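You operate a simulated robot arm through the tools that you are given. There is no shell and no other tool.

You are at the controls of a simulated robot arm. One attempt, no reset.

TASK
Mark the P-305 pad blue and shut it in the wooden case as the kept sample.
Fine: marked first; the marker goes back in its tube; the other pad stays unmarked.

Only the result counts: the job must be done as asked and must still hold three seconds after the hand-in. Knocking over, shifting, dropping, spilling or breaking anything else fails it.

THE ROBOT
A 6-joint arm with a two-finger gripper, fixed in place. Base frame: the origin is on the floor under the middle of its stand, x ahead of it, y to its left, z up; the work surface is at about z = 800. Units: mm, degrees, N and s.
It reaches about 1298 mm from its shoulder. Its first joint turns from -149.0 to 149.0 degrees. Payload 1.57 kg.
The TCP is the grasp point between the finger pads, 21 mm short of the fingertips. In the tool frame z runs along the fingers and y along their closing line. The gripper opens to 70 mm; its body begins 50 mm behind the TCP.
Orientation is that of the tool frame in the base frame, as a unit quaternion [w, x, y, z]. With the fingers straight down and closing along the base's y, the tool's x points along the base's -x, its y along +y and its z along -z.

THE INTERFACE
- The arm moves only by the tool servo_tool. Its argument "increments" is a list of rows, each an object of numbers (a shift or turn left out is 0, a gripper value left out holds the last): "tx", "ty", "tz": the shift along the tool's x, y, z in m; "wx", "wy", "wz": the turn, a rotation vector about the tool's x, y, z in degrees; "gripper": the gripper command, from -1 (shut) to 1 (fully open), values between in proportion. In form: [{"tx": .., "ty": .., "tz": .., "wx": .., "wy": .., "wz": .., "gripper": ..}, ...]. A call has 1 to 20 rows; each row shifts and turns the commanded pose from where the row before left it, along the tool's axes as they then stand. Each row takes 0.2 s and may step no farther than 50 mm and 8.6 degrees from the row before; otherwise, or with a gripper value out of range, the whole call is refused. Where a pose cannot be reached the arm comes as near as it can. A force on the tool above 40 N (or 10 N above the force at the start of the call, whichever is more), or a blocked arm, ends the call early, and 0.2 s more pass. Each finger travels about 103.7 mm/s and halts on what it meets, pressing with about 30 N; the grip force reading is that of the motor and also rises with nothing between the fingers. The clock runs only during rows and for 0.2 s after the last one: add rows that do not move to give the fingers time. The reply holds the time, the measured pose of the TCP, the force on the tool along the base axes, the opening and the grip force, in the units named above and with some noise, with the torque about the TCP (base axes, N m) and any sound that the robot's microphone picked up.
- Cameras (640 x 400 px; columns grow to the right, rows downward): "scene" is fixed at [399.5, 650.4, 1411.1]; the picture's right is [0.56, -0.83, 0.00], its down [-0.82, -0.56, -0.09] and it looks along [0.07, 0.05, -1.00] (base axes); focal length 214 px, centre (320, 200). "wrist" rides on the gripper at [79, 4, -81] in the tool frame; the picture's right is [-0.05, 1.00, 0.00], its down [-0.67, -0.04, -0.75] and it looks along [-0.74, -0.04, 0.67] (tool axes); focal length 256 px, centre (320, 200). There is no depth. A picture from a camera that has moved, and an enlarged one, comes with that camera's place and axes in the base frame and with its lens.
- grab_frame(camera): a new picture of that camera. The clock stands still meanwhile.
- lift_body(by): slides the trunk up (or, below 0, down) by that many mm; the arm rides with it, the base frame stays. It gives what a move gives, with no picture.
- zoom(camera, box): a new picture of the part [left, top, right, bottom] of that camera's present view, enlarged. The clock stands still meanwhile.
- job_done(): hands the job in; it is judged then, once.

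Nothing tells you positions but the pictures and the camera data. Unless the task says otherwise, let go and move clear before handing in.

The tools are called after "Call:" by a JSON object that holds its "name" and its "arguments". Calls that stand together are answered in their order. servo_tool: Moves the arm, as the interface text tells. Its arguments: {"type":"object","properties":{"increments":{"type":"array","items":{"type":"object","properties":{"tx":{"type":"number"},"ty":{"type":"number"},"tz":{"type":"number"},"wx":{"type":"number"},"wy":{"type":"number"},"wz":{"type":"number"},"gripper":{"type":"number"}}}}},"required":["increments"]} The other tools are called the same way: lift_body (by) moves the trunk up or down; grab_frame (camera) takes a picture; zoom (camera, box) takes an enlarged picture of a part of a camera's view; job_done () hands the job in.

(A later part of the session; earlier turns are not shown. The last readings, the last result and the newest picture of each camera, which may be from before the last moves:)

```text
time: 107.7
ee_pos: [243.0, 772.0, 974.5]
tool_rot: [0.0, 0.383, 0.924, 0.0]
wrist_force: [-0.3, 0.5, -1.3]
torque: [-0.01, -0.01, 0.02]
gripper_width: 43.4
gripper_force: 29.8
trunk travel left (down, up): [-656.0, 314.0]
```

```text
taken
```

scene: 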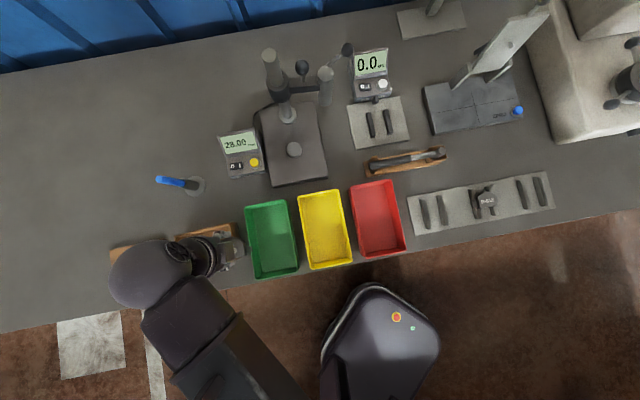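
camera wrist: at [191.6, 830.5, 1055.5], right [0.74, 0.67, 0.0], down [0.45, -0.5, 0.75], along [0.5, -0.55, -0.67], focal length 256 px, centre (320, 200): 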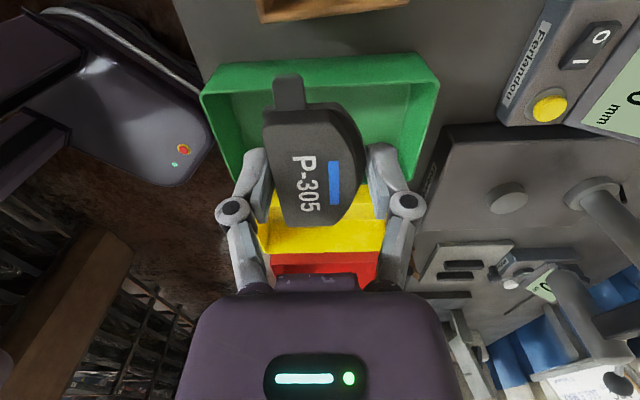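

Call:
{"name": "servo_tool", "arguments": {"increments": [{"wz": -2.7}, {"tx": 0.037, "ty": 0.004}, {"tx": 0.037, "ty": 0.004}, {"tx": 0.037, "ty": 0.0041}, {}]}}

Call:
{"name": "grab_frame", "arguments": {"camera": "wrist"}}

Call:
{"name": "zoom", "arguments": {"camera": "scene", "box": [100, 210, 250, 300]}}

```text
time: 108.9
ee_pos: [171.5, 857.6, 975.3]
tool_rot: [0.0, 0.361, 0.933, 0.001]
wrist_force: [0.2, 0.1, -1.8]
torque: [0.01, -0.02, 0.01]
gripper_width: 43.4
gripper_force: 30.0
trunk travel left (down, up): [-656.0, 314.0]
```

```text
taken
camera wrist: at [115.4, 914.1, 1055.5], right [0.71, 0.7, 0.0], down [0.47, -0.47, 0.75], along [0.52, -0.53, -0.67], focal length 256 px, centre (320, 200)
```

wrist: 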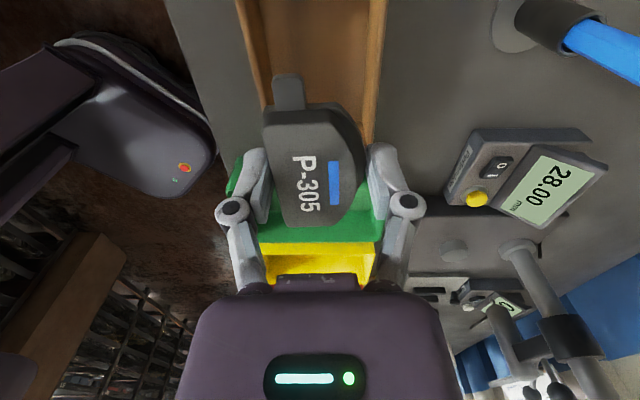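

```text
4.27 times, centred on (175, 255) of scene
camera zoom: at [399.5, 650.4, 1411.1], right [0.56, -0.83, 0.0], down [-0.82, -0.56, -0.09], along [0.07, 0.05, -1.0], focal length 915 px, centre (939, -35)
```

zoom: 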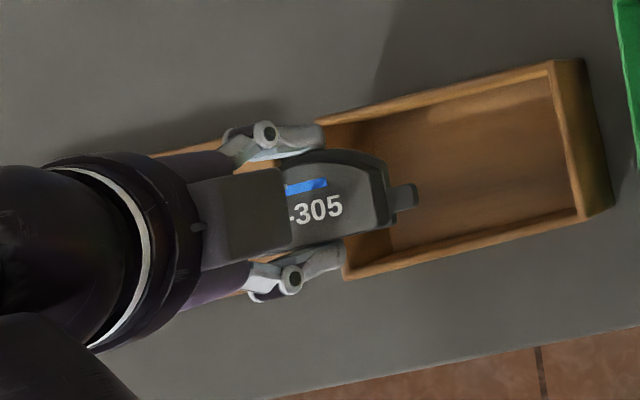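

Call:
{"name": "zoom", "arguments": {"camera": "wrist", "box": [210, 0, 430, 160]}}

```text
2.50 times, centred on (320, 80) of wrist
camera zoom: at [115.4, 914.1, 1055.5], right [0.71, 0.7, 0.0], down [0.47, -0.47, 0.75], along [0.52, -0.53, -0.67], focal length 640 px, centre (320, 500)
```

zoom: 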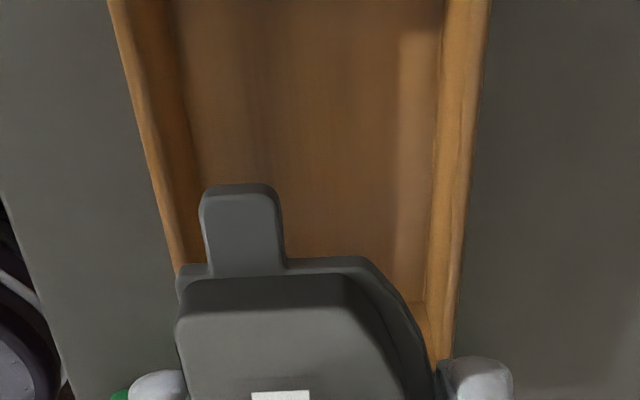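

The case midline is about 2 mm to the tool's −y. I'll correct and lower until the pad is just above the rim.

Call:
{"name": "servo_tool", "arguments": {"increments": [{"ty": -0.002}, {}]}}

Call:
{"name": "lift_body", "arguments": {"by": -88}}

Call:
{"name": "grab_frame", "arguments": {"camera": "wrist"}}

Call:
{"name": "zoom", "arguments": {"camera": "wrist", "box": [200, 0, 440, 240]}}

Call:
{"name": "zoom", "arguments": {"camera": "scene", "box": [130, 205, 250, 290]}}

```text
time: 109.5
ee_pos: [168.8, 855.5, 975.6]
tool_rot: [0.0, 0.361, 0.933, 0.0]
wrist_force: [0.1, 0.1, -2.4]
torque: [0.03, 0.0, 0.02]
gripper_width: 43.4
gripper_force: 29.9
trunk travel left (down, up): [-656.0, 314.0]
```

```text
time: 110.8
ee_pos: [169.8, 855.5, 886.4]
tool_rot: [0.0, 0.361, 0.932, -0.001]
wrist_force: [0.0, -0.2, -2.0]
torque: [0.01, 0.03, -0.03]
gripper_width: 43.5
gripper_force: 30.5
trunk travel left (down, up): [-568.0, 402.0]
```

```text
taken
camera wrist: at [114.4, 912.3, 967.6], right [0.71, 0.7, 0.0], down [0.47, -0.47, 0.75], along [0.52, -0.53, -0.67], focal length 256 px, centre (320, 200)
```

wrist: 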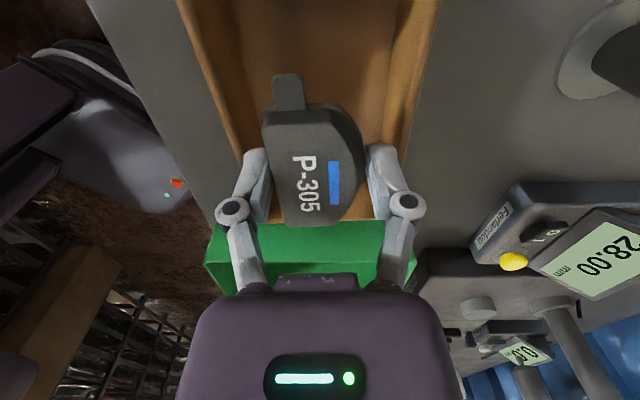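

```text
1.67 times, centred on (320, 120) of wrist
camera zoom: at [114.4, 912.3, 967.6], right [0.71, 0.7, 0.0], down [0.47, -0.47, 0.75], along [0.52, -0.53, -0.67], focal length 427 px, centre (320, 333)
```

zoom: 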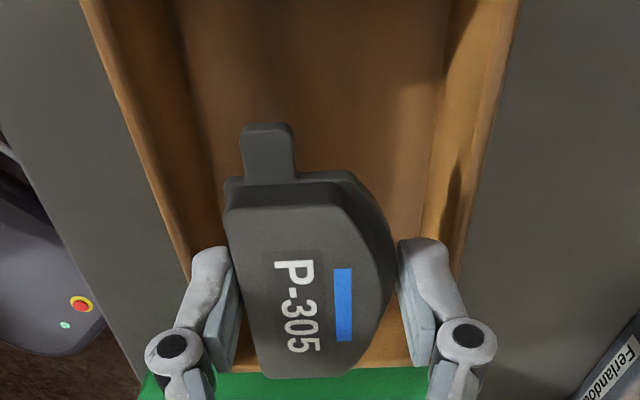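

```text
4.71 times, centred on (190, 248) of scene
camera zoom: at [399.5, 650.4, 1411.1], right [0.56, -0.83, 0.0], down [-0.82, -0.56, -0.09], along [0.07, 0.05, -1.0], focal length 1009 px, centre (932, -24)
```

zoom: 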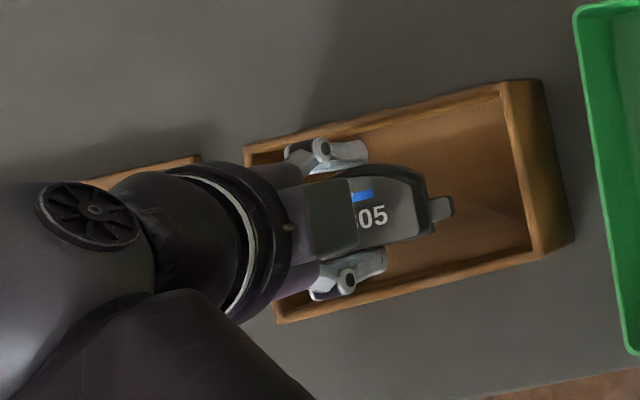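

The jaws and pad fit within the rim. I'll nudge to centre and lower into the case.

Call:
{"name": "servo_tool", "arguments": {"increments": [{"tx": 0.004, "ty": -0.0014}, {}]}}

Call:
{"name": "lift_body", "arguments": {"by": -30}}

Call:
{"name": "zoom", "arguments": {"camera": "wrist", "box": [200, 0, 440, 240]}}

Call:
{"name": "zoom", "arguments": {"camera": "scene", "box": [130, 205, 250, 290]}}

```text
time: 111.4
ee_pos: [165.7, 858.1, 887.2]
tool_rot: [0.001, 0.361, 0.932, -0.001]
wrist_force: [0.0, 0.2, -1.8]
torque: [-0.02, -0.02, 0.02]
gripper_width: 43.4
gripper_force: 30.3
trunk travel left (down, up): [-568.0, 402.0]
```

```text
time: 112.1
ee_pos: [164.8, 856.0, 857.0]
tool_rot: [0.0, 0.361, 0.932, -0.001]
wrist_force: [0.1, -1.0, -1.7]
torque: [0.02, 0.01, 0.02]
gripper_width: 43.4
gripper_force: 30.1
trunk travel left (down, up): [-538.0, 432.0]
```

```text
1.67 times, centred on (320, 120) of wrist
camera zoom: at [110.1, 913.9, 937.6], right [0.71, 0.7, 0.0], down [0.47, -0.47, 0.75], along [0.52, -0.53, -0.67], focal length 427 px, centre (320, 333)
```

zoom: 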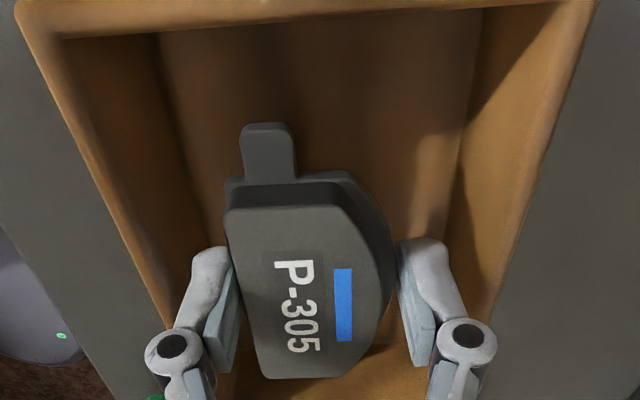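

```text
4.71 times, centred on (190, 248) of scene
camera zoom: at [399.5, 650.4, 1411.1], right [0.56, -0.83, 0.0], down [-0.82, -0.56, -0.09], along [0.07, 0.05, -1.0], focal length 1009 px, centre (932, -24)
```

zoom: 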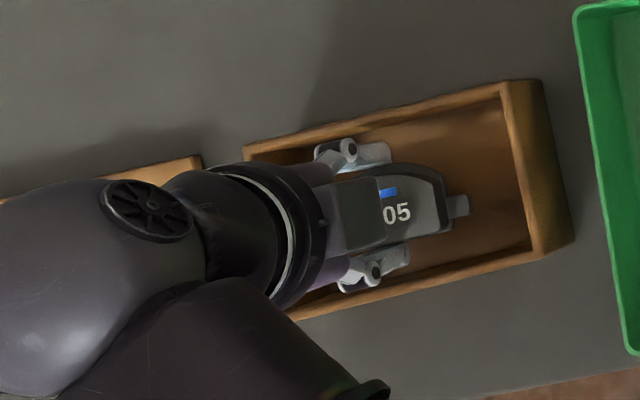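

Call:
{"name": "lift_body", "arguments": {"by": -20}}

Call:
{"name": "lift_body", "arguments": {"by": -4}}

Call:
{"name": "zoom", "arguments": {"camera": "wrist", "box": [200, 0, 440, 240]}}

```text
time: 112.8
ee_pos: [166.1, 857.1, 837.0]
tool_rot: [0.0, 0.361, 0.933, 0.0]
wrist_force: [0.6, -0.1, -1.5]
torque: [0.0, 0.01, 0.02]
gripper_width: 43.2
gripper_force: 30.3
trunk travel left (down, up): [-518.0, 452.0]
```

```text
time: 113.3
ee_pos: [165.8, 858.1, 832.8]
tool_rot: [0.0, 0.361, 0.933, 0.0]
wrist_force: [-0.4, 0.8, -0.5]
torque: [0.02, 0.03, 0.0]
gripper_width: 43.4
gripper_force: 29.7
trunk travel left (down, up): [-514.0, 456.0]
```

```text
1.67 times, centred on (320, 120) of wrist
camera zoom: at [110.1, 913.9, 913.5], right [0.71, 0.7, 0.0], down [0.47, -0.47, 0.75], along [0.52, -0.53, -0.67], focal length 427 px, centre (320, 333)
```

zoom: 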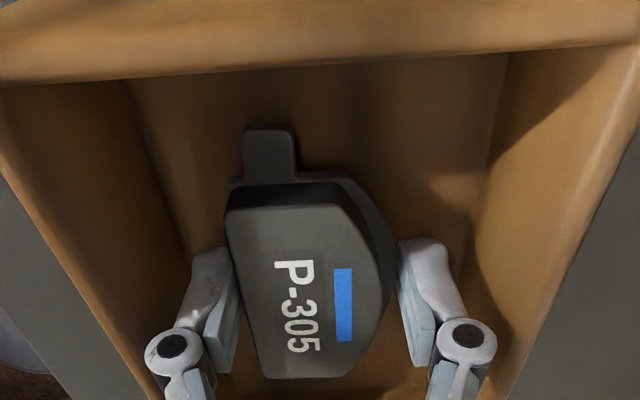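

Call:
{"name": "lift_body", "arguments": {"by": -3}}

Call:
{"name": "lift_body", "arguments": {"by": -2}}

Call:
{"name": "lift_body", "arguments": {"by": -1.5}}

```text
time: 113.8
ee_pos: [165.8, 857.6, 830.0]
tool_rot: [-0.001, 0.361, 0.933, 0.0]
wrist_force: [0.0, 0.4, -1.6]
torque: [0.03, 0.01, 0.01]
gripper_width: 43.2
gripper_force: 29.8
trunk travel left (down, up): [-511.0, 459.0]
```

```text
time: 114.4
ee_pos: [165.5, 856.3, 827.2]
tool_rot: [0.0, 0.361, 0.932, -0.001]
wrist_force: [0.2, -0.4, -2.0]
torque: [0.01, 0.0, 0.0]
gripper_width: 43.2
gripper_force: 30.2
trunk travel left (down, up): [-509.0, 461.0]
```

```text
time: 114.9
ee_pos: [165.7, 857.7, 825.6]
tool_rot: [-0.001, 0.362, 0.932, -0.001]
wrist_force: [-0.5, -0.4, -1.8]
torque: [0.05, -0.04, 0.01]
gripper_width: 43.4
gripper_force: 29.9
trunk travel left (down, up): [-508.0, 462.0]
```

Call:
{"name": "lift_body", "arguments": {"by": -1}}

Call:
{"name": "lift_body", "arguments": {"by": -1}}

Call:
{"name": "zoom", "arguments": {"camera": "wrist", "box": [200, 0, 440, 240]}}

```text
time: 115.4
ee_pos: [164.8, 857.9, 825.1]
tool_rot: [-0.001, 0.361, 0.933, 0.0]
wrist_force: [-0.3, 0.6, -2.3]
torque: [0.02, 0.01, -0.01]
gripper_width: 43.5
gripper_force: 30.5
trunk travel left (down, up): [-507.0, 463.0]
```

```text
time: 115.9
ee_pos: [166.2, 857.5, 824.3]
tool_rot: [0.0, 0.361, 0.933, 0.001]
wrist_force: [1.0, 0.2, -2.5]
torque: [0.04, 0.01, 0.0]
gripper_width: 43.4
gripper_force: 30.3
trunk travel left (down, up): [-506.0, 464.0]
```

```text
1.67 times, centred on (320, 120) of wrist
camera zoom: at [110.1, 914.0, 905.0], right [0.71, 0.7, 0.0], down [0.47, -0.47, 0.75], along [0.52, -0.53, -0.67], focal length 427 px, centre (320, 333)
```

zoom: 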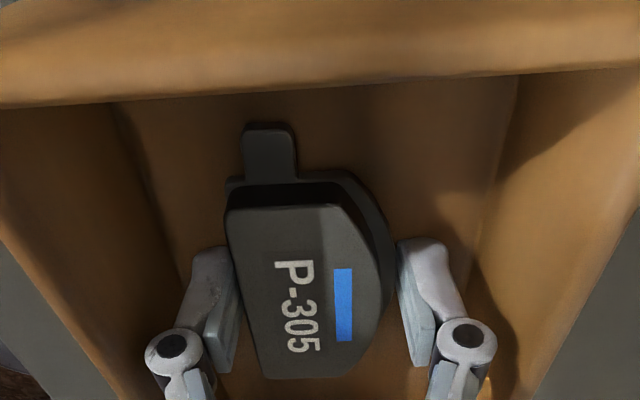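

Call:
{"name": "lift_body", "arguments": {"by": -1}}

Call:
{"name": "lift_body", "arguments": {"by": -1}}

Call:
{"name": "lift_body", "arguments": {"by": -1}}

```text
time: 116.4
ee_pos: [165.3, 857.5, 823.2]
tool_rot: [0.0, 0.361, 0.933, 0.0]
wrist_force: [0.9, 2.7, 4.9]
torque: [0.03, 0.0, 0.0]
gripper_width: 43.6
gripper_force: 29.9
trunk travel left (down, up): [-505.0, 465.0]
```

```text
time: 116.9
ee_pos: [166.2, 856.2, 823.7]
tool_rot: [-0.001, 0.361, 0.932, 0.001]
wrist_force: [0.9, 6.8, 18.9]
torque: [0.03, 0.1, -0.02]
gripper_width: 43.3
gripper_force: 30.1
trunk travel left (down, up): [-504.0, 466.0]
```

```text
time: 117.4
ee_pos: [164.2, 857.1, 823.0]
tool_rot: [0.0, 0.361, 0.932, 0.002]
wrist_force: [2.3, 13.8, 35.8]
torque: [0.03, 0.15, 0.01]
gripper_width: 43.6
gripper_force: 29.8
trunk travel left (down, up): [-503.0, 467.0]
```

The fingertips or pad have met the floor. I'll ease back up to near-zero load before releasing.

Call:
{"name": "lift_body", "arguments": {"by": 2}}

```text
time: 117.9
ee_pos: [166.0, 855.1, 823.7]
tool_rot: [-0.001, 0.36, 0.933, 0.0]
wrist_force: [0.9, 3.9, 10.1]
torque: [0.14, -0.04, 0.02]
gripper_width: 43.6
gripper_force: 30.4
trunk travel left (down, up): [-505.0, 465.0]
```

Call:
{"name": "lift_body", "arguments": {"by": 0.6}}

Call:
{"name": "servo_tool", "arguments": {"increments": [{"gripper": 0.28}, {"gripper": 0.34}, {"gripper": 0.39}, {"gripper": 0.39}]}}

Call:
{"name": "zoom", "arguments": {"camera": "wrist", "box": [200, 0, 440, 240]}}

Call:
{"name": "zoom", "arguments": {"camera": "scene", "box": [130, 205, 250, 290]}}

```text
time: 118.5
ee_pos: [164.5, 857.1, 825.0]
tool_rot: [0.0, 0.361, 0.932, 0.001]
wrist_force: [0.2, -0.6, -0.6]
torque: [0.02, 0.0, -0.02]
gripper_width: 43.5
gripper_force: 30.1
trunk travel left (down, up): [-505.0, 465.0]
```

```text
time: 119.5
ee_pos: [165.2, 857.0, 824.9]
tool_rot: [-0.001, 0.361, 0.933, 0.0]
wrist_force: [0.0, 0.2, 0.2]
torque: [0.01, 0.0, -0.04]
gripper_width: 48.7
gripper_force: 0.0
trunk travel left (down, up): [-505.0, 465.0]
```

```text
1.67 times, centred on (320, 120) of wrist
camera zoom: at [110.1, 913.9, 904.7], right [0.71, 0.7, 0.0], down [0.47, -0.47, 0.75], along [0.52, -0.53, -0.67], focal length 427 px, centre (320, 333)
```

zoom: 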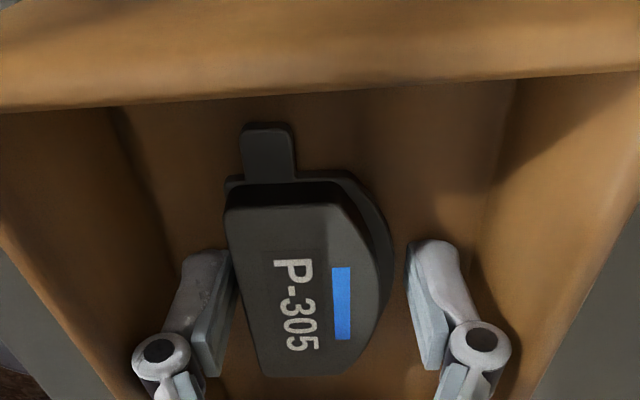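

```text
4.71 times, centred on (190, 248) of scene
camera zoom: at [399.5, 650.4, 1411.1], right [0.56, -0.83, 0.0], down [-0.82, -0.56, -0.09], along [0.07, 0.05, -1.0], focal length 1009 px, centre (932, -24)
```

zoom: 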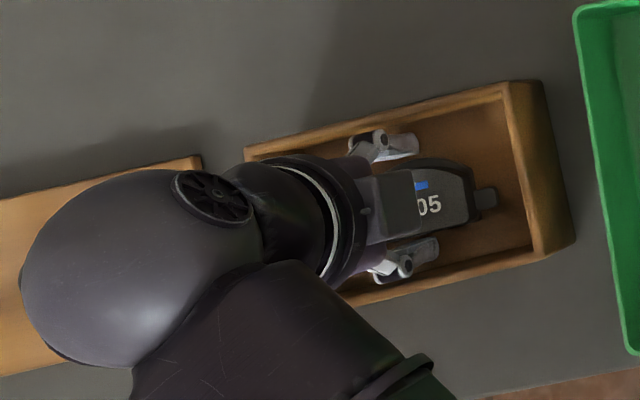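

The pad is released and resting in the case. I'll rise carefully, watching that it stays put.

Call:
{"name": "lift_body", "arguments": {"by": 5}}

Call:
{"name": "zoom", "arguments": {"camera": "wrist", "box": [200, 0, 440, 240]}}

```text
time: 120.0
ee_pos: [164.7, 857.5, 830.0]
tool_rot: [0.0, 0.361, 0.933, 0.0]
wrist_force: [-1.0, 0.4, -0.7]
torque: [-0.03, -0.01, -0.03]
gripper_width: 48.8
gripper_force: 0.2
trunk travel left (down, up): [-510.0, 460.0]
```

```text
1.67 times, centred on (320, 120) of wrist
camera zoom: at [110.1, 914.0, 909.7], right [0.71, 0.7, 0.0], down [0.47, -0.47, 0.75], along [0.52, -0.53, -0.67], focal length 427 px, centre (320, 333)
```

zoom: 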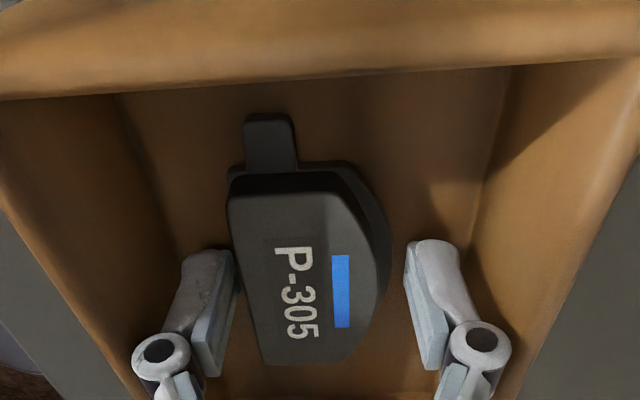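

The pad stays on the case floor. I'll rise clear and view the case and lid.

Call:
{"name": "lift_body", "arguments": {"by": 130}}

Call:
{"name": "servo_tool", "arguments": {"increments": [{"tx": 0.045}, {"tx": 0.045}, {"tx": 0.03}, {}]}}

Call:
{"name": "grab_frame", "arguments": {"camera": "wrist"}}

Call:
{"name": "zoom", "arguments": {"camera": "scene", "box": [160, 210, 250, 280]}}

```text
time: 121.6
ee_pos: [165.7, 856.0, 958.8]
tool_rot: [0.0, 0.362, 0.932, 0.0]
wrist_force: [-0.2, 0.7, 1.9]
torque: [0.0, -0.04, -0.05]
gripper_width: 48.8
gripper_force: 0.0
trunk travel left (down, up): [-640.0, 330.0]
```

```text
time: 122.6
ee_pos: [75.3, 938.9, 958.9]
tool_rot: [0.0, 0.361, 0.933, 0.0]
wrist_force: [-0.1, 0.8, -0.5]
torque: [-0.01, 0.0, -0.01]
gripper_width: 48.7
gripper_force: 0.0
trunk travel left (down, up): [-640.0, 330.0]
```

```text
taken
camera wrist: at [20.7, 994.5, 1039.7], right [0.71, 0.7, 0.0], down [0.47, -0.47, 0.75], along [0.52, -0.53, -0.67], focal length 256 px, centre (320, 200)
```

wrist: 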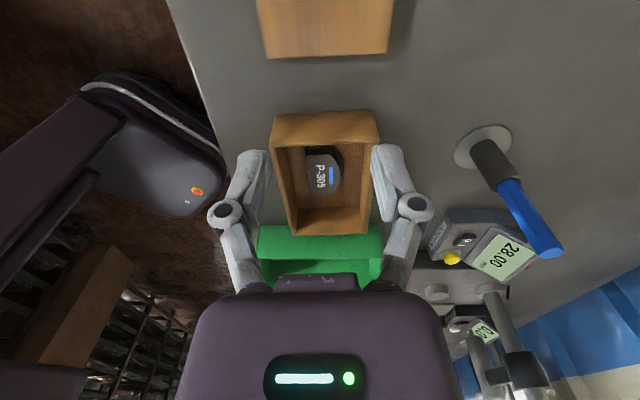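

```text
5.71 times, centred on (205, 245) of scene
camera zoom: at [399.5, 650.4, 1411.1], right [0.56, -0.83, 0.0], down [-0.82, -0.56, -0.09], along [0.07, 0.05, -1.0], focal length 1226 px, centre (977, -57)
```

zoom: 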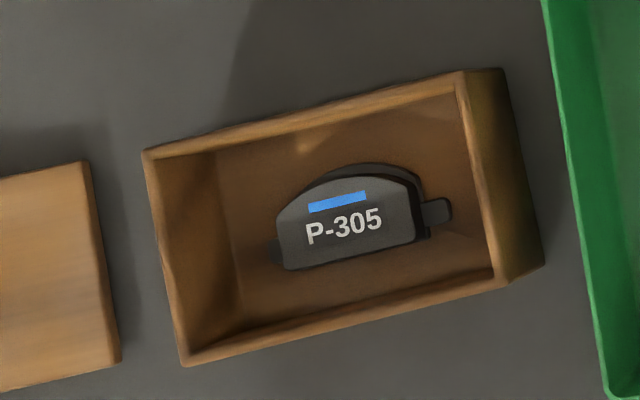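

The marked pad lies inside the case, and the case hasn't moved. Next I'll look at the lid from behind to locate its knob.

Call:
{"name": "servo_tool", "arguments": {"increments": [{"tx": 0.047}, {"tx": 0.047}, {"tx": 0.046}, {}]}}

Call:
{"name": "grab_frame", "arguments": {"camera": "wrist"}}

Call:
{"name": "zoom", "arguments": {"camera": "wrist", "box": [230, 40, 410, 220]}}

Call:
{"name": "grab_frame", "arguments": {"camera": "scene"}}

```text
time: 123.6
ee_pos: [-26.0, 1033.7, 960.4]
tool_rot: [0.0, 0.36, 0.933, 0.0]
wrist_force: [0.1, 0.1, 0.4]
torque: [-0.03, -0.01, 0.01]
gripper_width: 48.6
gripper_force: 0.1
trunk travel left (down, up): [-640.0, 330.0]
```

```text
taken
camera wrist: at [-81.5, 1089.7, 1039.7], right [0.71, 0.7, 0.0], down [0.47, -0.47, 0.75], along [0.52, -0.53, -0.67], focal length 256 px, centre (320, 200)
```

wrist: 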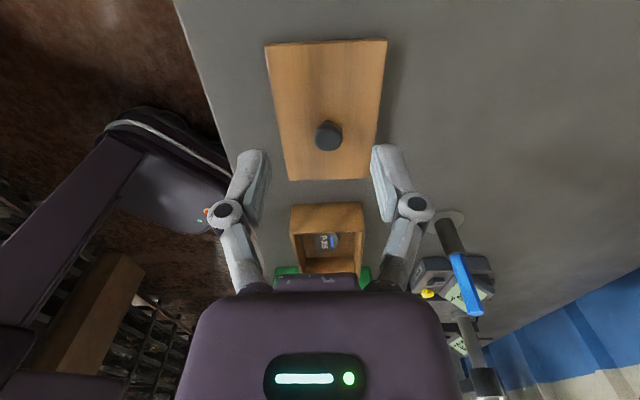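

```text
2.22 times, centred on (320, 130) of wrist
camera zoom: at [-81.5, 1089.7, 1039.7], right [0.71, 0.7, 0.0], down [0.47, -0.47, 0.75], along [0.52, -0.53, -0.67], focal length 569 px, centre (320, 356)
```

zoom: 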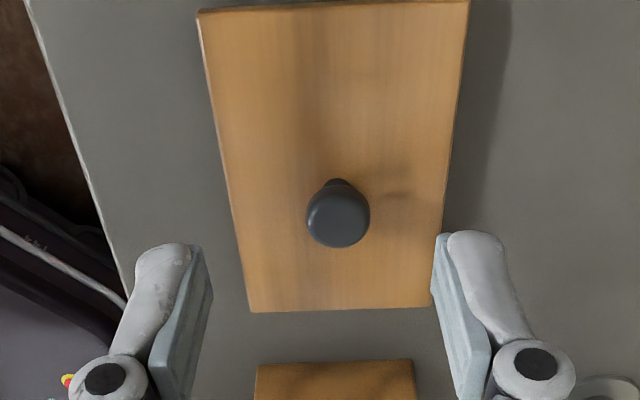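

```text
taken
```

scene: 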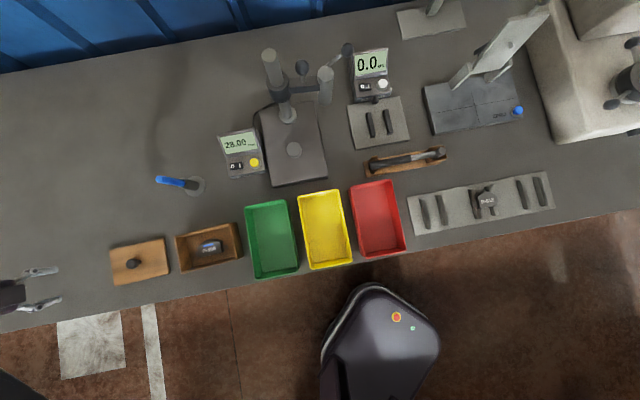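

The lid is centred near (24, 994), with its top at about z 810. The knob head is about 28 mm across, around z 820–837. I'll move over it and lower partway.

Call:
{"name": "servo_tool", "arguments": {"increments": [{"tx": -0.0317, "ty": 0.0022, "gripper": 0.6}, {"tx": -0.0316, "ty": 0.0022}, {}]}}

Call:
{"name": "lift_body", "arguments": {"by": -70}}

Call:
{"name": "grab_frame", "arguments": {"camera": "wrist"}}

Call:
{"name": "zoom", "arguments": {"camera": "wrist", "box": [230, 20, 410, 200]}}

Call:
{"name": "zoom", "arguments": {"camera": "scene", "box": [80, 210, 180, 300]}}

```text
time: 124.4
ee_pos: [24.0, 991.9, 957.8]
tool_rot: [0.0, 0.361, 0.932, 0.0]
wrist_force: [0.6, 0.6, -0.1]
torque: [0.0, -0.05, 0.01]
gripper_width: 56.2
gripper_force: 0.0
trunk travel left (down, up): [-640.0, 330.0]
```

```text
time: 125.5
ee_pos: [23.7, 992.4, 889.4]
tool_rot: [0.0, 0.361, 0.933, 0.0]
wrist_force: [0.6, -0.3, 0.2]
torque: [-0.01, -0.02, -0.02]
gripper_width: 55.9
gripper_force: 0.0
trunk travel left (down, up): [-570.0, 400.0]
```

```text
taken
camera wrist: at [-31.9, 1049.3, 969.8], right [0.71, 0.7, 0.0], down [0.47, -0.47, 0.74], along [0.52, -0.53, -0.67], focal length 256 px, centre (320, 200)
```

wrist: 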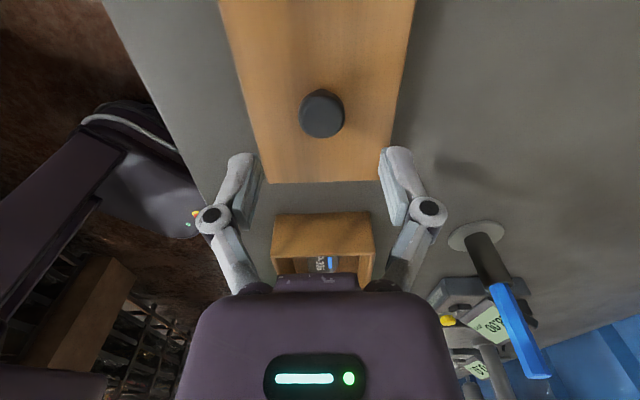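

```text
2.22 times, centred on (320, 110) of wrist
camera zoom: at [-31.9, 1049.3, 969.8], right [0.71, 0.7, 0.0], down [0.47, -0.47, 0.74], along [0.52, -0.53, -0.67], focal length 569 px, centre (320, 400)
```

zoom: 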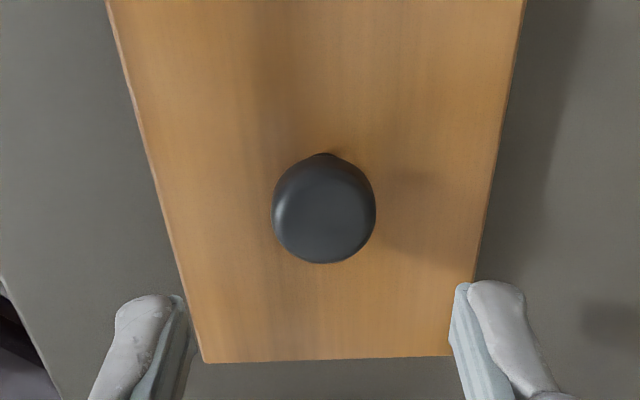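

```text
4.44 times, centred on (130, 255) of scene
camera zoom: at [399.5, 650.4, 1411.1], right [0.56, -0.83, 0.0], down [-0.82, -0.56, -0.09], along [0.07, 0.05, -1.0], focal length 953 px, centre (1164, -44)
```

zoom: 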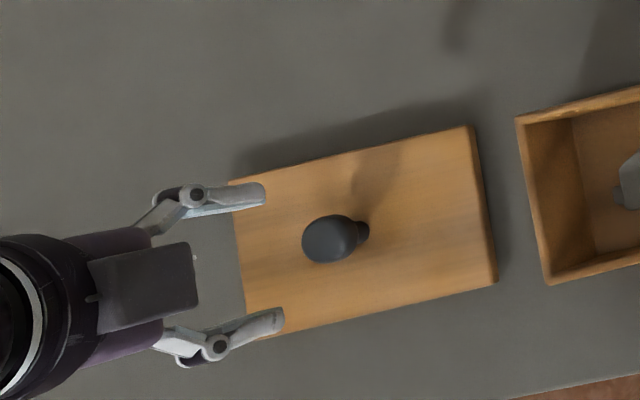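

The knob is centred under the gripper. A 1 mm correction, then down to straddle it.

Call:
{"name": "servo_tool", "arguments": {"increments": [{"ty": 0.0009}, {}]}}

Call:
{"name": "lift_body", "arguments": {"by": -40}}

Call:
{"name": "zoom", "arguments": {"camera": "wrist", "box": [210, 40, 430, 260]}}

Call:
{"name": "zoom", "arguments": {"camera": "scene", "box": [80, 210, 180, 300]}}

```text
time: 126.0
ee_pos: [24.1, 992.4, 889.7]
tool_rot: [0.0, 0.361, 0.932, 0.0]
wrist_force: [0.3, -0.9, 0.1]
torque: [0.0, 0.01, 0.02]
gripper_width: 56.1
gripper_force: 0.1
trunk travel left (down, up): [-570.0, 400.0]
```

```text
time: 126.9
ee_pos: [23.3, 992.2, 848.9]
tool_rot: [0.0, 0.361, 0.933, -0.001]
wrist_force: [0.5, 0.1, 0.8]
torque: [-0.03, -0.04, 0.0]
gripper_width: 56.0
gripper_force: 0.0
trunk travel left (down, up): [-530.0, 440.0]
```

```text
1.82 times, centred on (320, 150) of wrist
camera zoom: at [-31.2, 1049.6, 929.8], right [0.71, 0.7, 0.0], down [0.47, -0.47, 0.74], along [0.52, -0.53, -0.67], focal length 465 px, centre (320, 291)
```

zoom: 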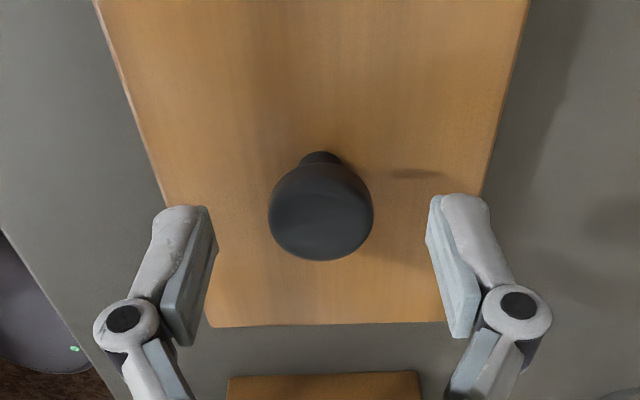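

```text
4.44 times, centred on (130, 255) of scene
camera zoom: at [399.5, 650.4, 1411.1], right [0.56, -0.83, 0.0], down [-0.82, -0.56, -0.09], along [0.07, 0.05, -1.0], focal length 953 px, centre (1164, -44)
```

zoom: 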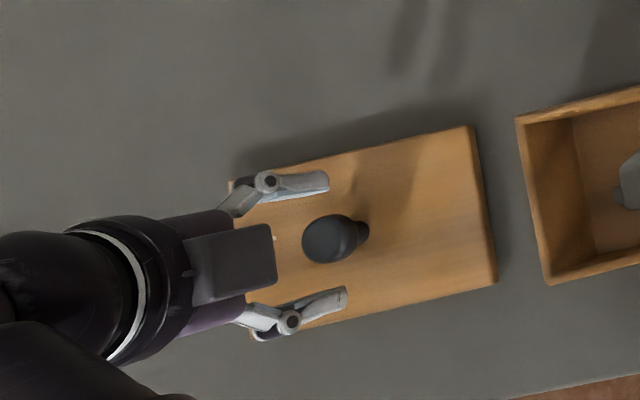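

Call:
{"name": "lift_body", "arguments": {"by": -13}}

Call:
{"name": "zoom", "arguments": {"camera": "wrist", "box": [210, 40, 430, 260]}}

```text
time: 127.5
ee_pos: [23.2, 993.7, 836.4]
tool_rot: [0.0, 0.361, 0.933, 0.0]
wrist_force: [-0.3, 0.1, -0.3]
torque: [0.01, -0.01, 0.05]
gripper_width: 56.2
gripper_force: 0.2
trunk travel left (down, up): [-517.0, 453.0]
```

```text
1.82 times, centred on (320, 150) of wrist
camera zoom: at [-31.2, 1049.6, 916.8], right [0.71, 0.7, 0.0], down [0.47, -0.47, 0.74], along [0.52, -0.53, -0.67], focal length 465 px, centre (320, 291)
```

zoom: 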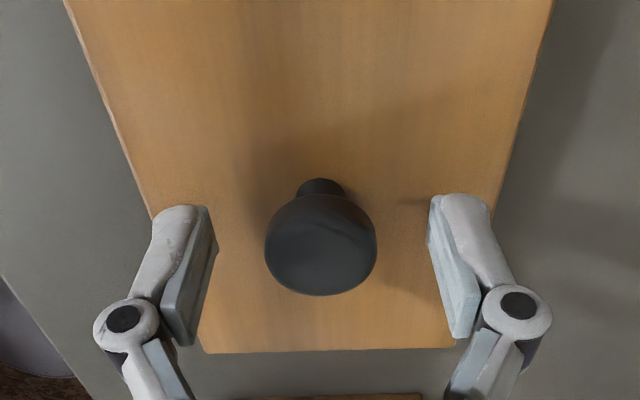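

Call:
{"name": "lift_body", "arguments": {"by": -1.5}}

Call:
{"name": "servo_tool", "arguments": {"increments": [{"gripper": 0.1}, {"gripper": -0.1}, {"gripper": -1}, {"gripper": -1}, {"gripper": -1}]}}

Call:
{"name": "zoom", "arguments": {"camera": "wrist", "box": [210, 40, 430, 260]}}

```text
time: 128.0
ee_pos: [24.5, 993.3, 834.4]
tool_rot: [0.0, 0.361, 0.933, 0.0]
wrist_force: [0.8, 0.1, 1.0]
torque: [0.01, 0.0, -0.02]
gripper_width: 55.9
gripper_force: 0.1
trunk travel left (down, up): [-516.0, 454.0]
```

```text
time: 129.2
ee_pos: [25.0, 993.1, 834.6]
tool_rot: [-0.001, 0.361, 0.933, 0.0]
wrist_force: [-0.1, 0.2, 1.4]
torque: [0.0, 0.0, 0.0]
gripper_width: 25.8
gripper_force: 30.1
trunk travel left (down, up): [-516.0, 454.0]
```

```text
1.82 times, centred on (320, 150) of wrist
camera zoom: at [-31.2, 1049.6, 915.3], right [0.71, 0.7, 0.0], down [0.47, -0.47, 0.74], along [0.52, -0.53, -0.67], focal length 465 px, centre (320, 291)
```

zoom: 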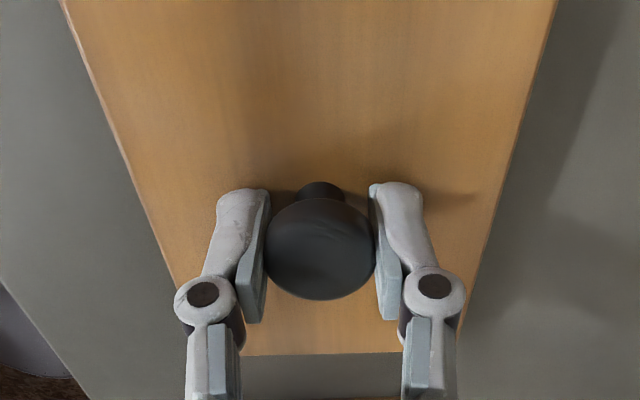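

The knob is gripped. I'll lift slightly and check that the lid comes up level.

Call:
{"name": "lift_body", "arguments": {"by": 8}}

Call:
{"name": "zoom", "arguments": {"camera": "wrist", "box": [210, 40, 430, 260]}}

Call:
{"name": "zoom", "arguments": {"camera": "scene", "box": [80, 210, 180, 300]}}

```text
time: 129.8
ee_pos: [25.1, 992.5, 842.2]
tool_rot: [0.0, 0.361, 0.933, 0.0]
wrist_force: [-0.4, 0.7, -0.5]
torque: [-0.03, 0.0, 0.0]
gripper_width: 25.8
gripper_force: 30.2
trunk travel left (down, up): [-524.0, 446.0]
```

```text
1.82 times, centred on (320, 150) of wrist
camera zoom: at [-31.2, 1049.9, 923.0], right [0.71, 0.7, 0.0], down [0.47, -0.47, 0.75], along [0.52, -0.53, -0.67], focal length 465 px, centre (320, 291)
```

zoom: 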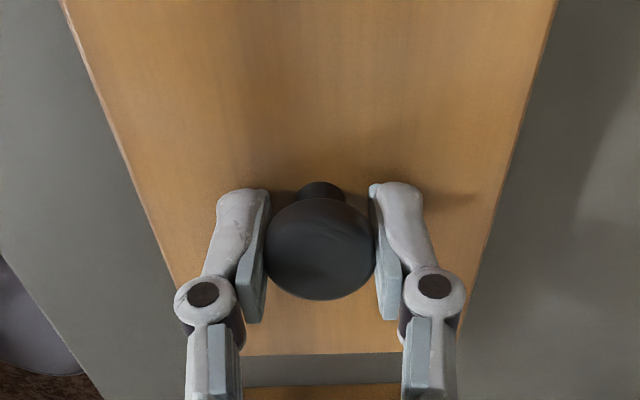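

```text
4.44 times, centred on (130, 255) of scene
camera zoom: at [399.5, 650.4, 1411.1], right [0.56, -0.83, 0.0], down [-0.82, -0.56, -0.09], along [0.07, 0.05, -1.0], focal length 953 px, centre (1164, -44)
```

zoom: 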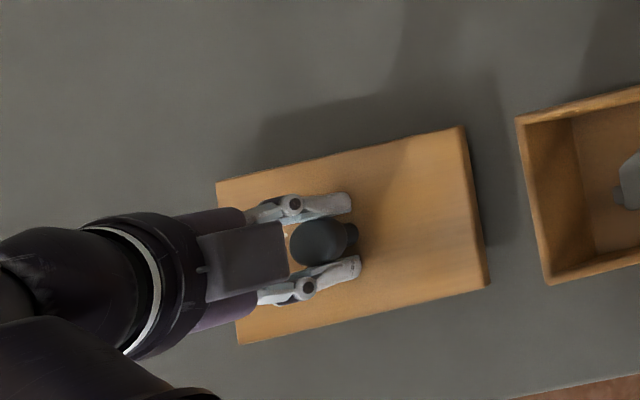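

The lid lifts level. I'll raise it and carry it slowly over the case.

Call:
{"name": "lift_body", "arguments": {"by": 90}}

Call:
{"name": "servo_tool", "arguments": {"increments": [{"tx": -0.01, "ty": -0.0003}, {"tx": -0.02, "ty": -0.0005}, {"tx": -0.03, "ty": -0.0007}, {"tx": -0.03, "ty": -0.0007}, {"tx": -0.03, "ty": -0.0007}, {"tx": -0.03, "ty": -0.0007}, {"tx": -0.025, "ty": -0.0007}, {"tx": -0.0187, "ty": -0.0005}, {"tx": -0.01, "ty": -0.0003, "wz": -0.5}, {}]}}

Call:
{"name": "grab_frame", "arguments": {"camera": "wrist"}}

Call:
{"name": "zoom", "arguments": {"camera": "scene", "box": [120, 200, 260, 290]}}

```text
time: 131.0
ee_pos: [23.8, 992.9, 931.0]
tool_rot: [0.0, 0.362, 0.932, 0.0]
wrist_force: [0.3, -0.3, -0.9]
torque: [-0.01, -0.02, 0.0]
gripper_width: 25.8
gripper_force: 30.4
trunk travel left (down, up): [-614.0, 356.0]
```

```text
time: 133.2
ee_pos: [169.2, 852.2, 934.0]
tool_rot: [0.0, 0.357, 0.934, 0.0]
wrist_force: [0.3, -0.8, -0.8]
torque: [-0.06, -0.01, 0.0]
gripper_width: 25.8
gripper_force: 29.8
trunk travel left (down, up): [-614.0, 356.0]
```

```text
taken
camera wrist: at [114.2, 908.3, 1013.2], right [0.7, 0.71, 0.0], down [0.47, -0.47, 0.75], along [0.53, -0.53, -0.67], focal length 256 px, centre (320, 200)
```

wrist: 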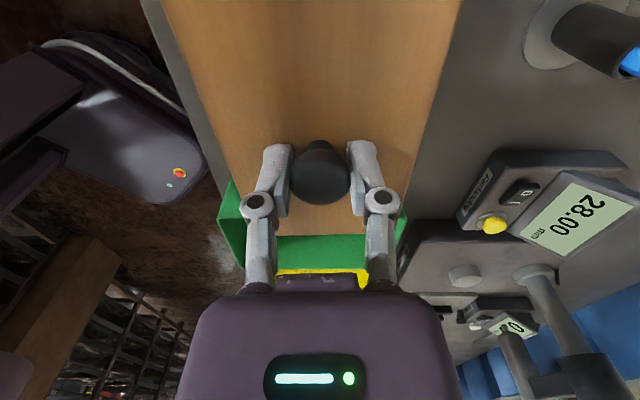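

```text
4.44 times, centred on (190, 245) of scene
camera zoom: at [399.5, 650.4, 1411.1], right [0.56, -0.83, 0.0], down [-0.82, -0.56, -0.09], along [0.07, 0.05, -1.0], focal length 953 px, centre (898, 0)
```

zoom: 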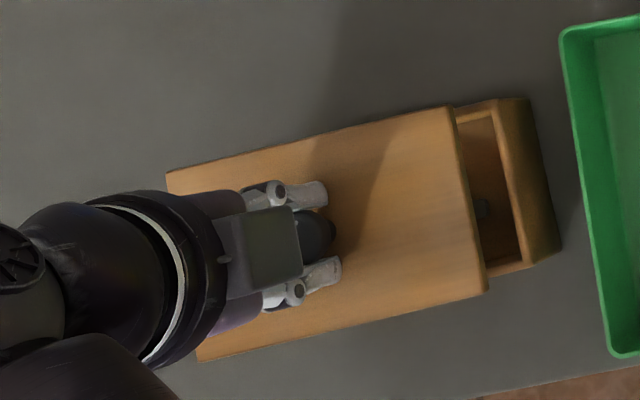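

The lid is over the case. Comparing both outlines, it needs about 2 mm of shift and a half-degree turn. I'll adjust and lower to just above the rim.

Call:
{"name": "servo_tool", "arguments": {"increments": [{"tx": -0.0013, "ty": 0.0016, "wz": -0.5}, {}]}}

Call:
{"name": "lift_body", "arguments": {"by": -38}}

Call:
{"name": "zoom", "arguments": {"camera": "scene", "box": [150, 205, 250, 285]}}

Call:
{"name": "grab_frame", "arguments": {"camera": "wrist"}}

```text
time: 133.8
ee_pos: [171.4, 851.4, 932.6]
tool_rot: [0.0, 0.353, 0.936, 0.0]
wrist_force: [-0.4, 0.1, 0.3]
torque: [-0.02, 0.01, 0.02]
gripper_width: 25.7
gripper_force: 30.5
trunk travel left (down, up): [-614.0, 356.0]
```

```text
time: 134.6
ee_pos: [172.5, 852.4, 897.0]
tool_rot: [-0.001, 0.352, 0.936, 0.001]
wrist_force: [0.6, -0.8, -1.6]
torque: [0.0, -0.01, 0.0]
gripper_width: 25.9
gripper_force: 29.7
trunk travel left (down, up): [-576.0, 394.0]
```

```text
5.00 times, centred on (200, 245) of scene
camera zoom: at [399.5, 650.4, 1411.1], right [0.56, -0.83, 0.0], down [-0.82, -0.56, -0.09], along [0.07, 0.05, -1.0], focal length 1072 px, centre (920, -25)
```

zoom: 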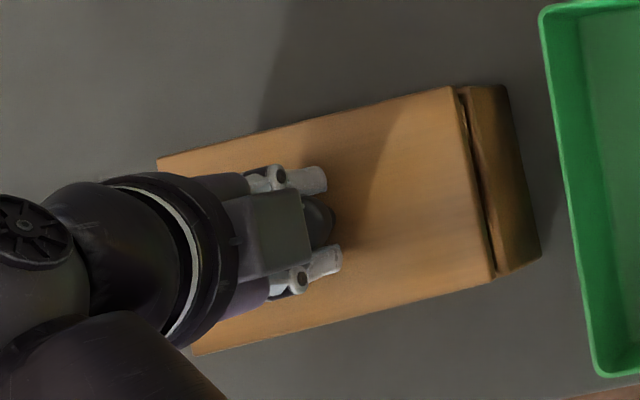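

```text
taken
camera wrist: at [116.3, 908.1, 975.3], right [0.7, 0.72, 0.0], down [0.48, -0.47, 0.74], along [0.53, -0.52, -0.67], focal length 256 px, centre (320, 200)
```

wrist: 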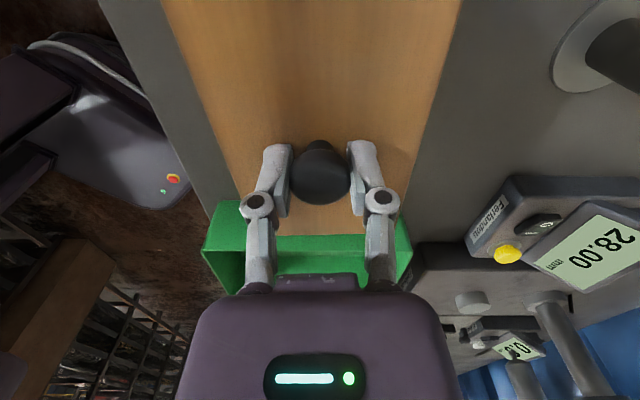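

Call:
{"name": "zoom", "arguments": {"camera": "scene", "box": [225, 215, 255, 265]}}

Call:
{"name": "zoom", "arguments": {"camera": "scene", "box": [175, 215, 245, 245]}}

Call:
{"name": "zoom", "arguments": {"camera": "scene", "box": [180, 250, 255, 285]}}

```text
8.00 times, centred on (240, 240) of scene
camera zoom: at [399.5, 650.4, 1411.1], right [0.56, -0.83, 0.0], down [-0.82, -0.56, -0.09], along [0.07, 0.05, -1.0], focal length 1716 px, centre (960, -120)
```

zoom: 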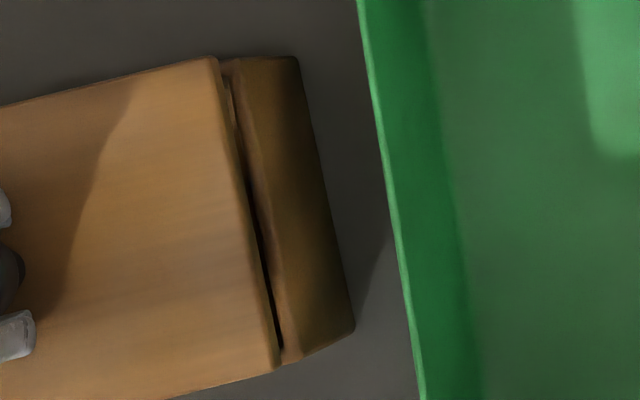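

```text
9.14 times, centred on (210, 230) of scene
camera zoom: at [399.5, 650.4, 1411.1], right [0.56, -0.83, 0.0], down [-0.82, -0.56, -0.09], along [0.07, 0.05, -1.0], focal length 1961 px, centre (1326, -74)
```

zoom: 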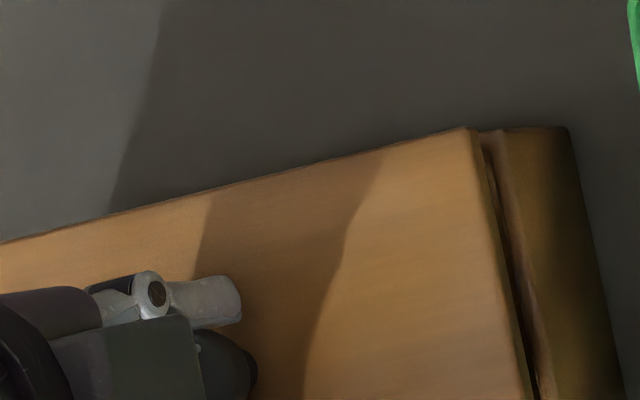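

```text
8.53 times, centred on (218, 268) of scene
camera zoom: at [399.5, 650.4, 1411.1], right [0.56, -0.83, 0.0], down [-0.82, -0.56, -0.09], along [0.07, 0.05, -1.0], focal length 1830 px, centre (1195, -376)
```

zoom: 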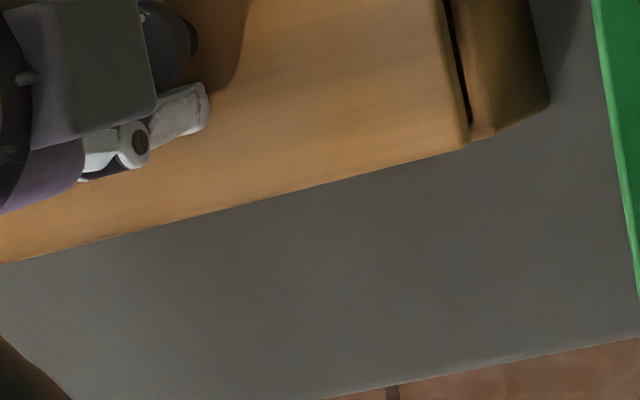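

The lid is aligned with the case to within about a millimetre. I'll apply a last fine correction and lower gently.

Call:
{"name": "servo_tool", "arguments": {"increments": [{"tx": -0.0007, "ty": -0.0005}, {}]}}

Call:
{"name": "lift_body", "arguments": {"by": -7}}

Call:
{"name": "lift_body", "arguments": {"by": -2}}

Call:
{"name": "zoom", "arguments": {"camera": "scene", "box": [225, 215, 255, 265]}}

```text
time: 135.2
ee_pos: [174.5, 851.7, 894.4]
tool_rot: [0.001, 0.353, 0.936, -0.001]
wrist_force: [-0.4, 0.8, -1.2]
torque: [0.01, -0.01, 0.0]
gripper_width: 25.7
gripper_force: 29.9
trunk travel left (down, up): [-576.0, 394.0]
```

```text
time: 135.8
ee_pos: [173.0, 852.0, 887.6]
tool_rot: [0.0, 0.352, 0.936, 0.0]
wrist_force: [-0.3, -0.5, -0.1]
torque: [0.02, 0.03, 0.0]
gripper_width: 25.9
gripper_force: 29.6
trunk travel left (down, up): [-569.0, 401.0]
```

```text
time: 136.3
ee_pos: [173.3, 851.9, 885.6]
tool_rot: [0.0, 0.353, 0.936, 0.0]
wrist_force: [-0.7, -0.1, -0.7]
torque: [0.02, -0.01, -0.01]
gripper_width: 25.7
gripper_force: 30.2
trunk travel left (down, up): [-567.0, 403.0]
```

```text
8.00 times, centred on (240, 240) of scene
camera zoom: at [399.5, 650.4, 1411.1], right [0.56, -0.83, 0.0], down [-0.82, -0.56, -0.09], along [0.07, 0.05, -1.0], focal length 1716 px, centre (960, -120)
```

zoom: 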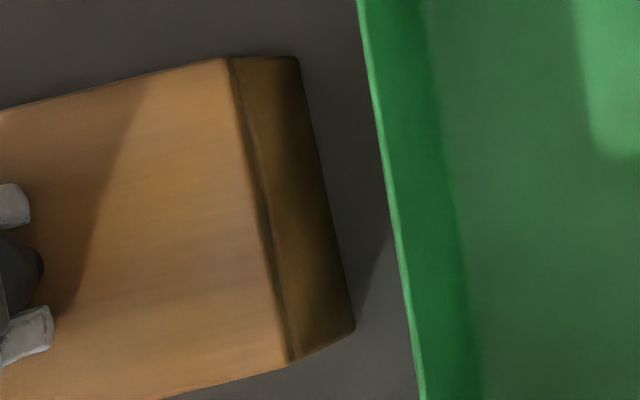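

Call:
{"name": "lift_body", "arguments": {"by": -1.5}}

Call:
{"name": "lift_body", "arguments": {"by": -1}}

Call:
{"name": "zoom", "arguments": {"camera": "scene", "box": [150, 205, 250, 285]}}

Call:
{"name": "zoom", "arguments": {"camera": "scene", "box": [225, 220, 249, 260]}}

```text
time: 136.8
ee_pos: [173.2, 851.4, 884.3]
tool_rot: [0.001, 0.353, 0.936, 0.0]
wrist_force: [0.0, 0.3, -0.3]
torque: [0.0, -0.01, 0.0]
gripper_width: 25.8
gripper_force: 29.3
trunk travel left (down, up): [-565.0, 405.0]
```

```text
time: 137.3
ee_pos: [173.3, 851.9, 882.9]
tool_rot: [0.0, 0.353, 0.936, 0.0]
wrist_force: [-0.3, 0.1, -0.5]
torque: [0.01, 0.03, -0.03]
gripper_width: 25.6
gripper_force: 30.0
trunk travel left (down, up): [-564.0, 406.0]
```

```text
5.00 times, centred on (200, 245) of scene
camera zoom: at [399.5, 650.4, 1411.1], right [0.56, -0.83, 0.0], down [-0.82, -0.56, -0.09], along [0.07, 0.05, -1.0], focal length 1072 px, centre (920, -25)
```

zoom: 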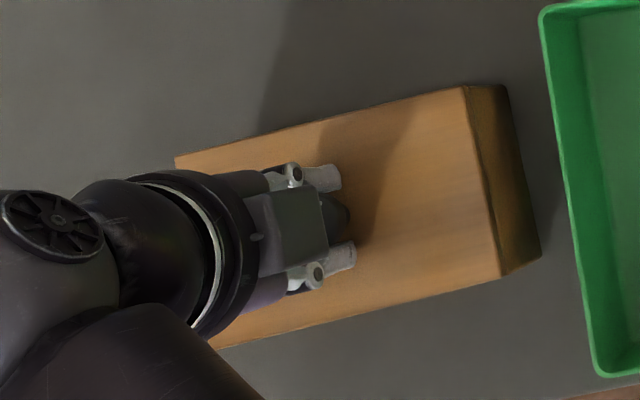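

```text
10.00 times, centred on (237, 240) of scene
camera zoom: at [399.5, 650.4, 1411.1], right [0.56, -0.83, 0.0], down [-0.82, -0.56, -0.09], along [0.07, 0.05, -1.0], focal length 2145 px, centre (1150, -200)
```

zoom: 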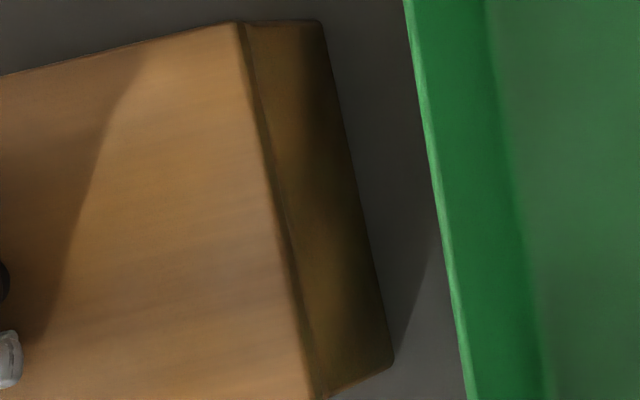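

Call:
{"name": "lift_body", "arguments": {"by": -1}}

Call:
{"name": "lift_body", "arguments": {"by": -1}}

Call:
{"name": "lift_body", "arguments": {"by": -1}}

```text
time: 137.8
ee_pos: [172.8, 851.7, 882.1]
tool_rot: [0.0, 0.353, 0.936, 0.001]
wrist_force: [1.1, -0.5, -0.3]
torque: [0.01, -0.04, 0.03]
gripper_width: 25.7
gripper_force: 29.9
trunk travel left (down, up): [-563.0, 407.0]
```

```text
time: 138.4
ee_pos: [173.0, 852.2, 881.6]
tool_rot: [0.0, 0.353, 0.935, 0.0]
wrist_force: [-0.5, -0.2, -0.8]
torque: [0.0, 0.02, -0.01]
gripper_width: 26.0
gripper_force: 29.5
trunk travel left (down, up): [-562.0, 408.0]
```

```text
time: 138.9
ee_pos: [174.4, 851.4, 879.8]
tool_rot: [0.001, 0.351, 0.936, 0.0]
wrist_force: [1.1, 3.0, 6.9]
torque: [-0.03, -0.05, 0.03]
gripper_width: 25.8
gripper_force: 30.0
trunk travel left (down, up): [-561.0, 409.0]
```

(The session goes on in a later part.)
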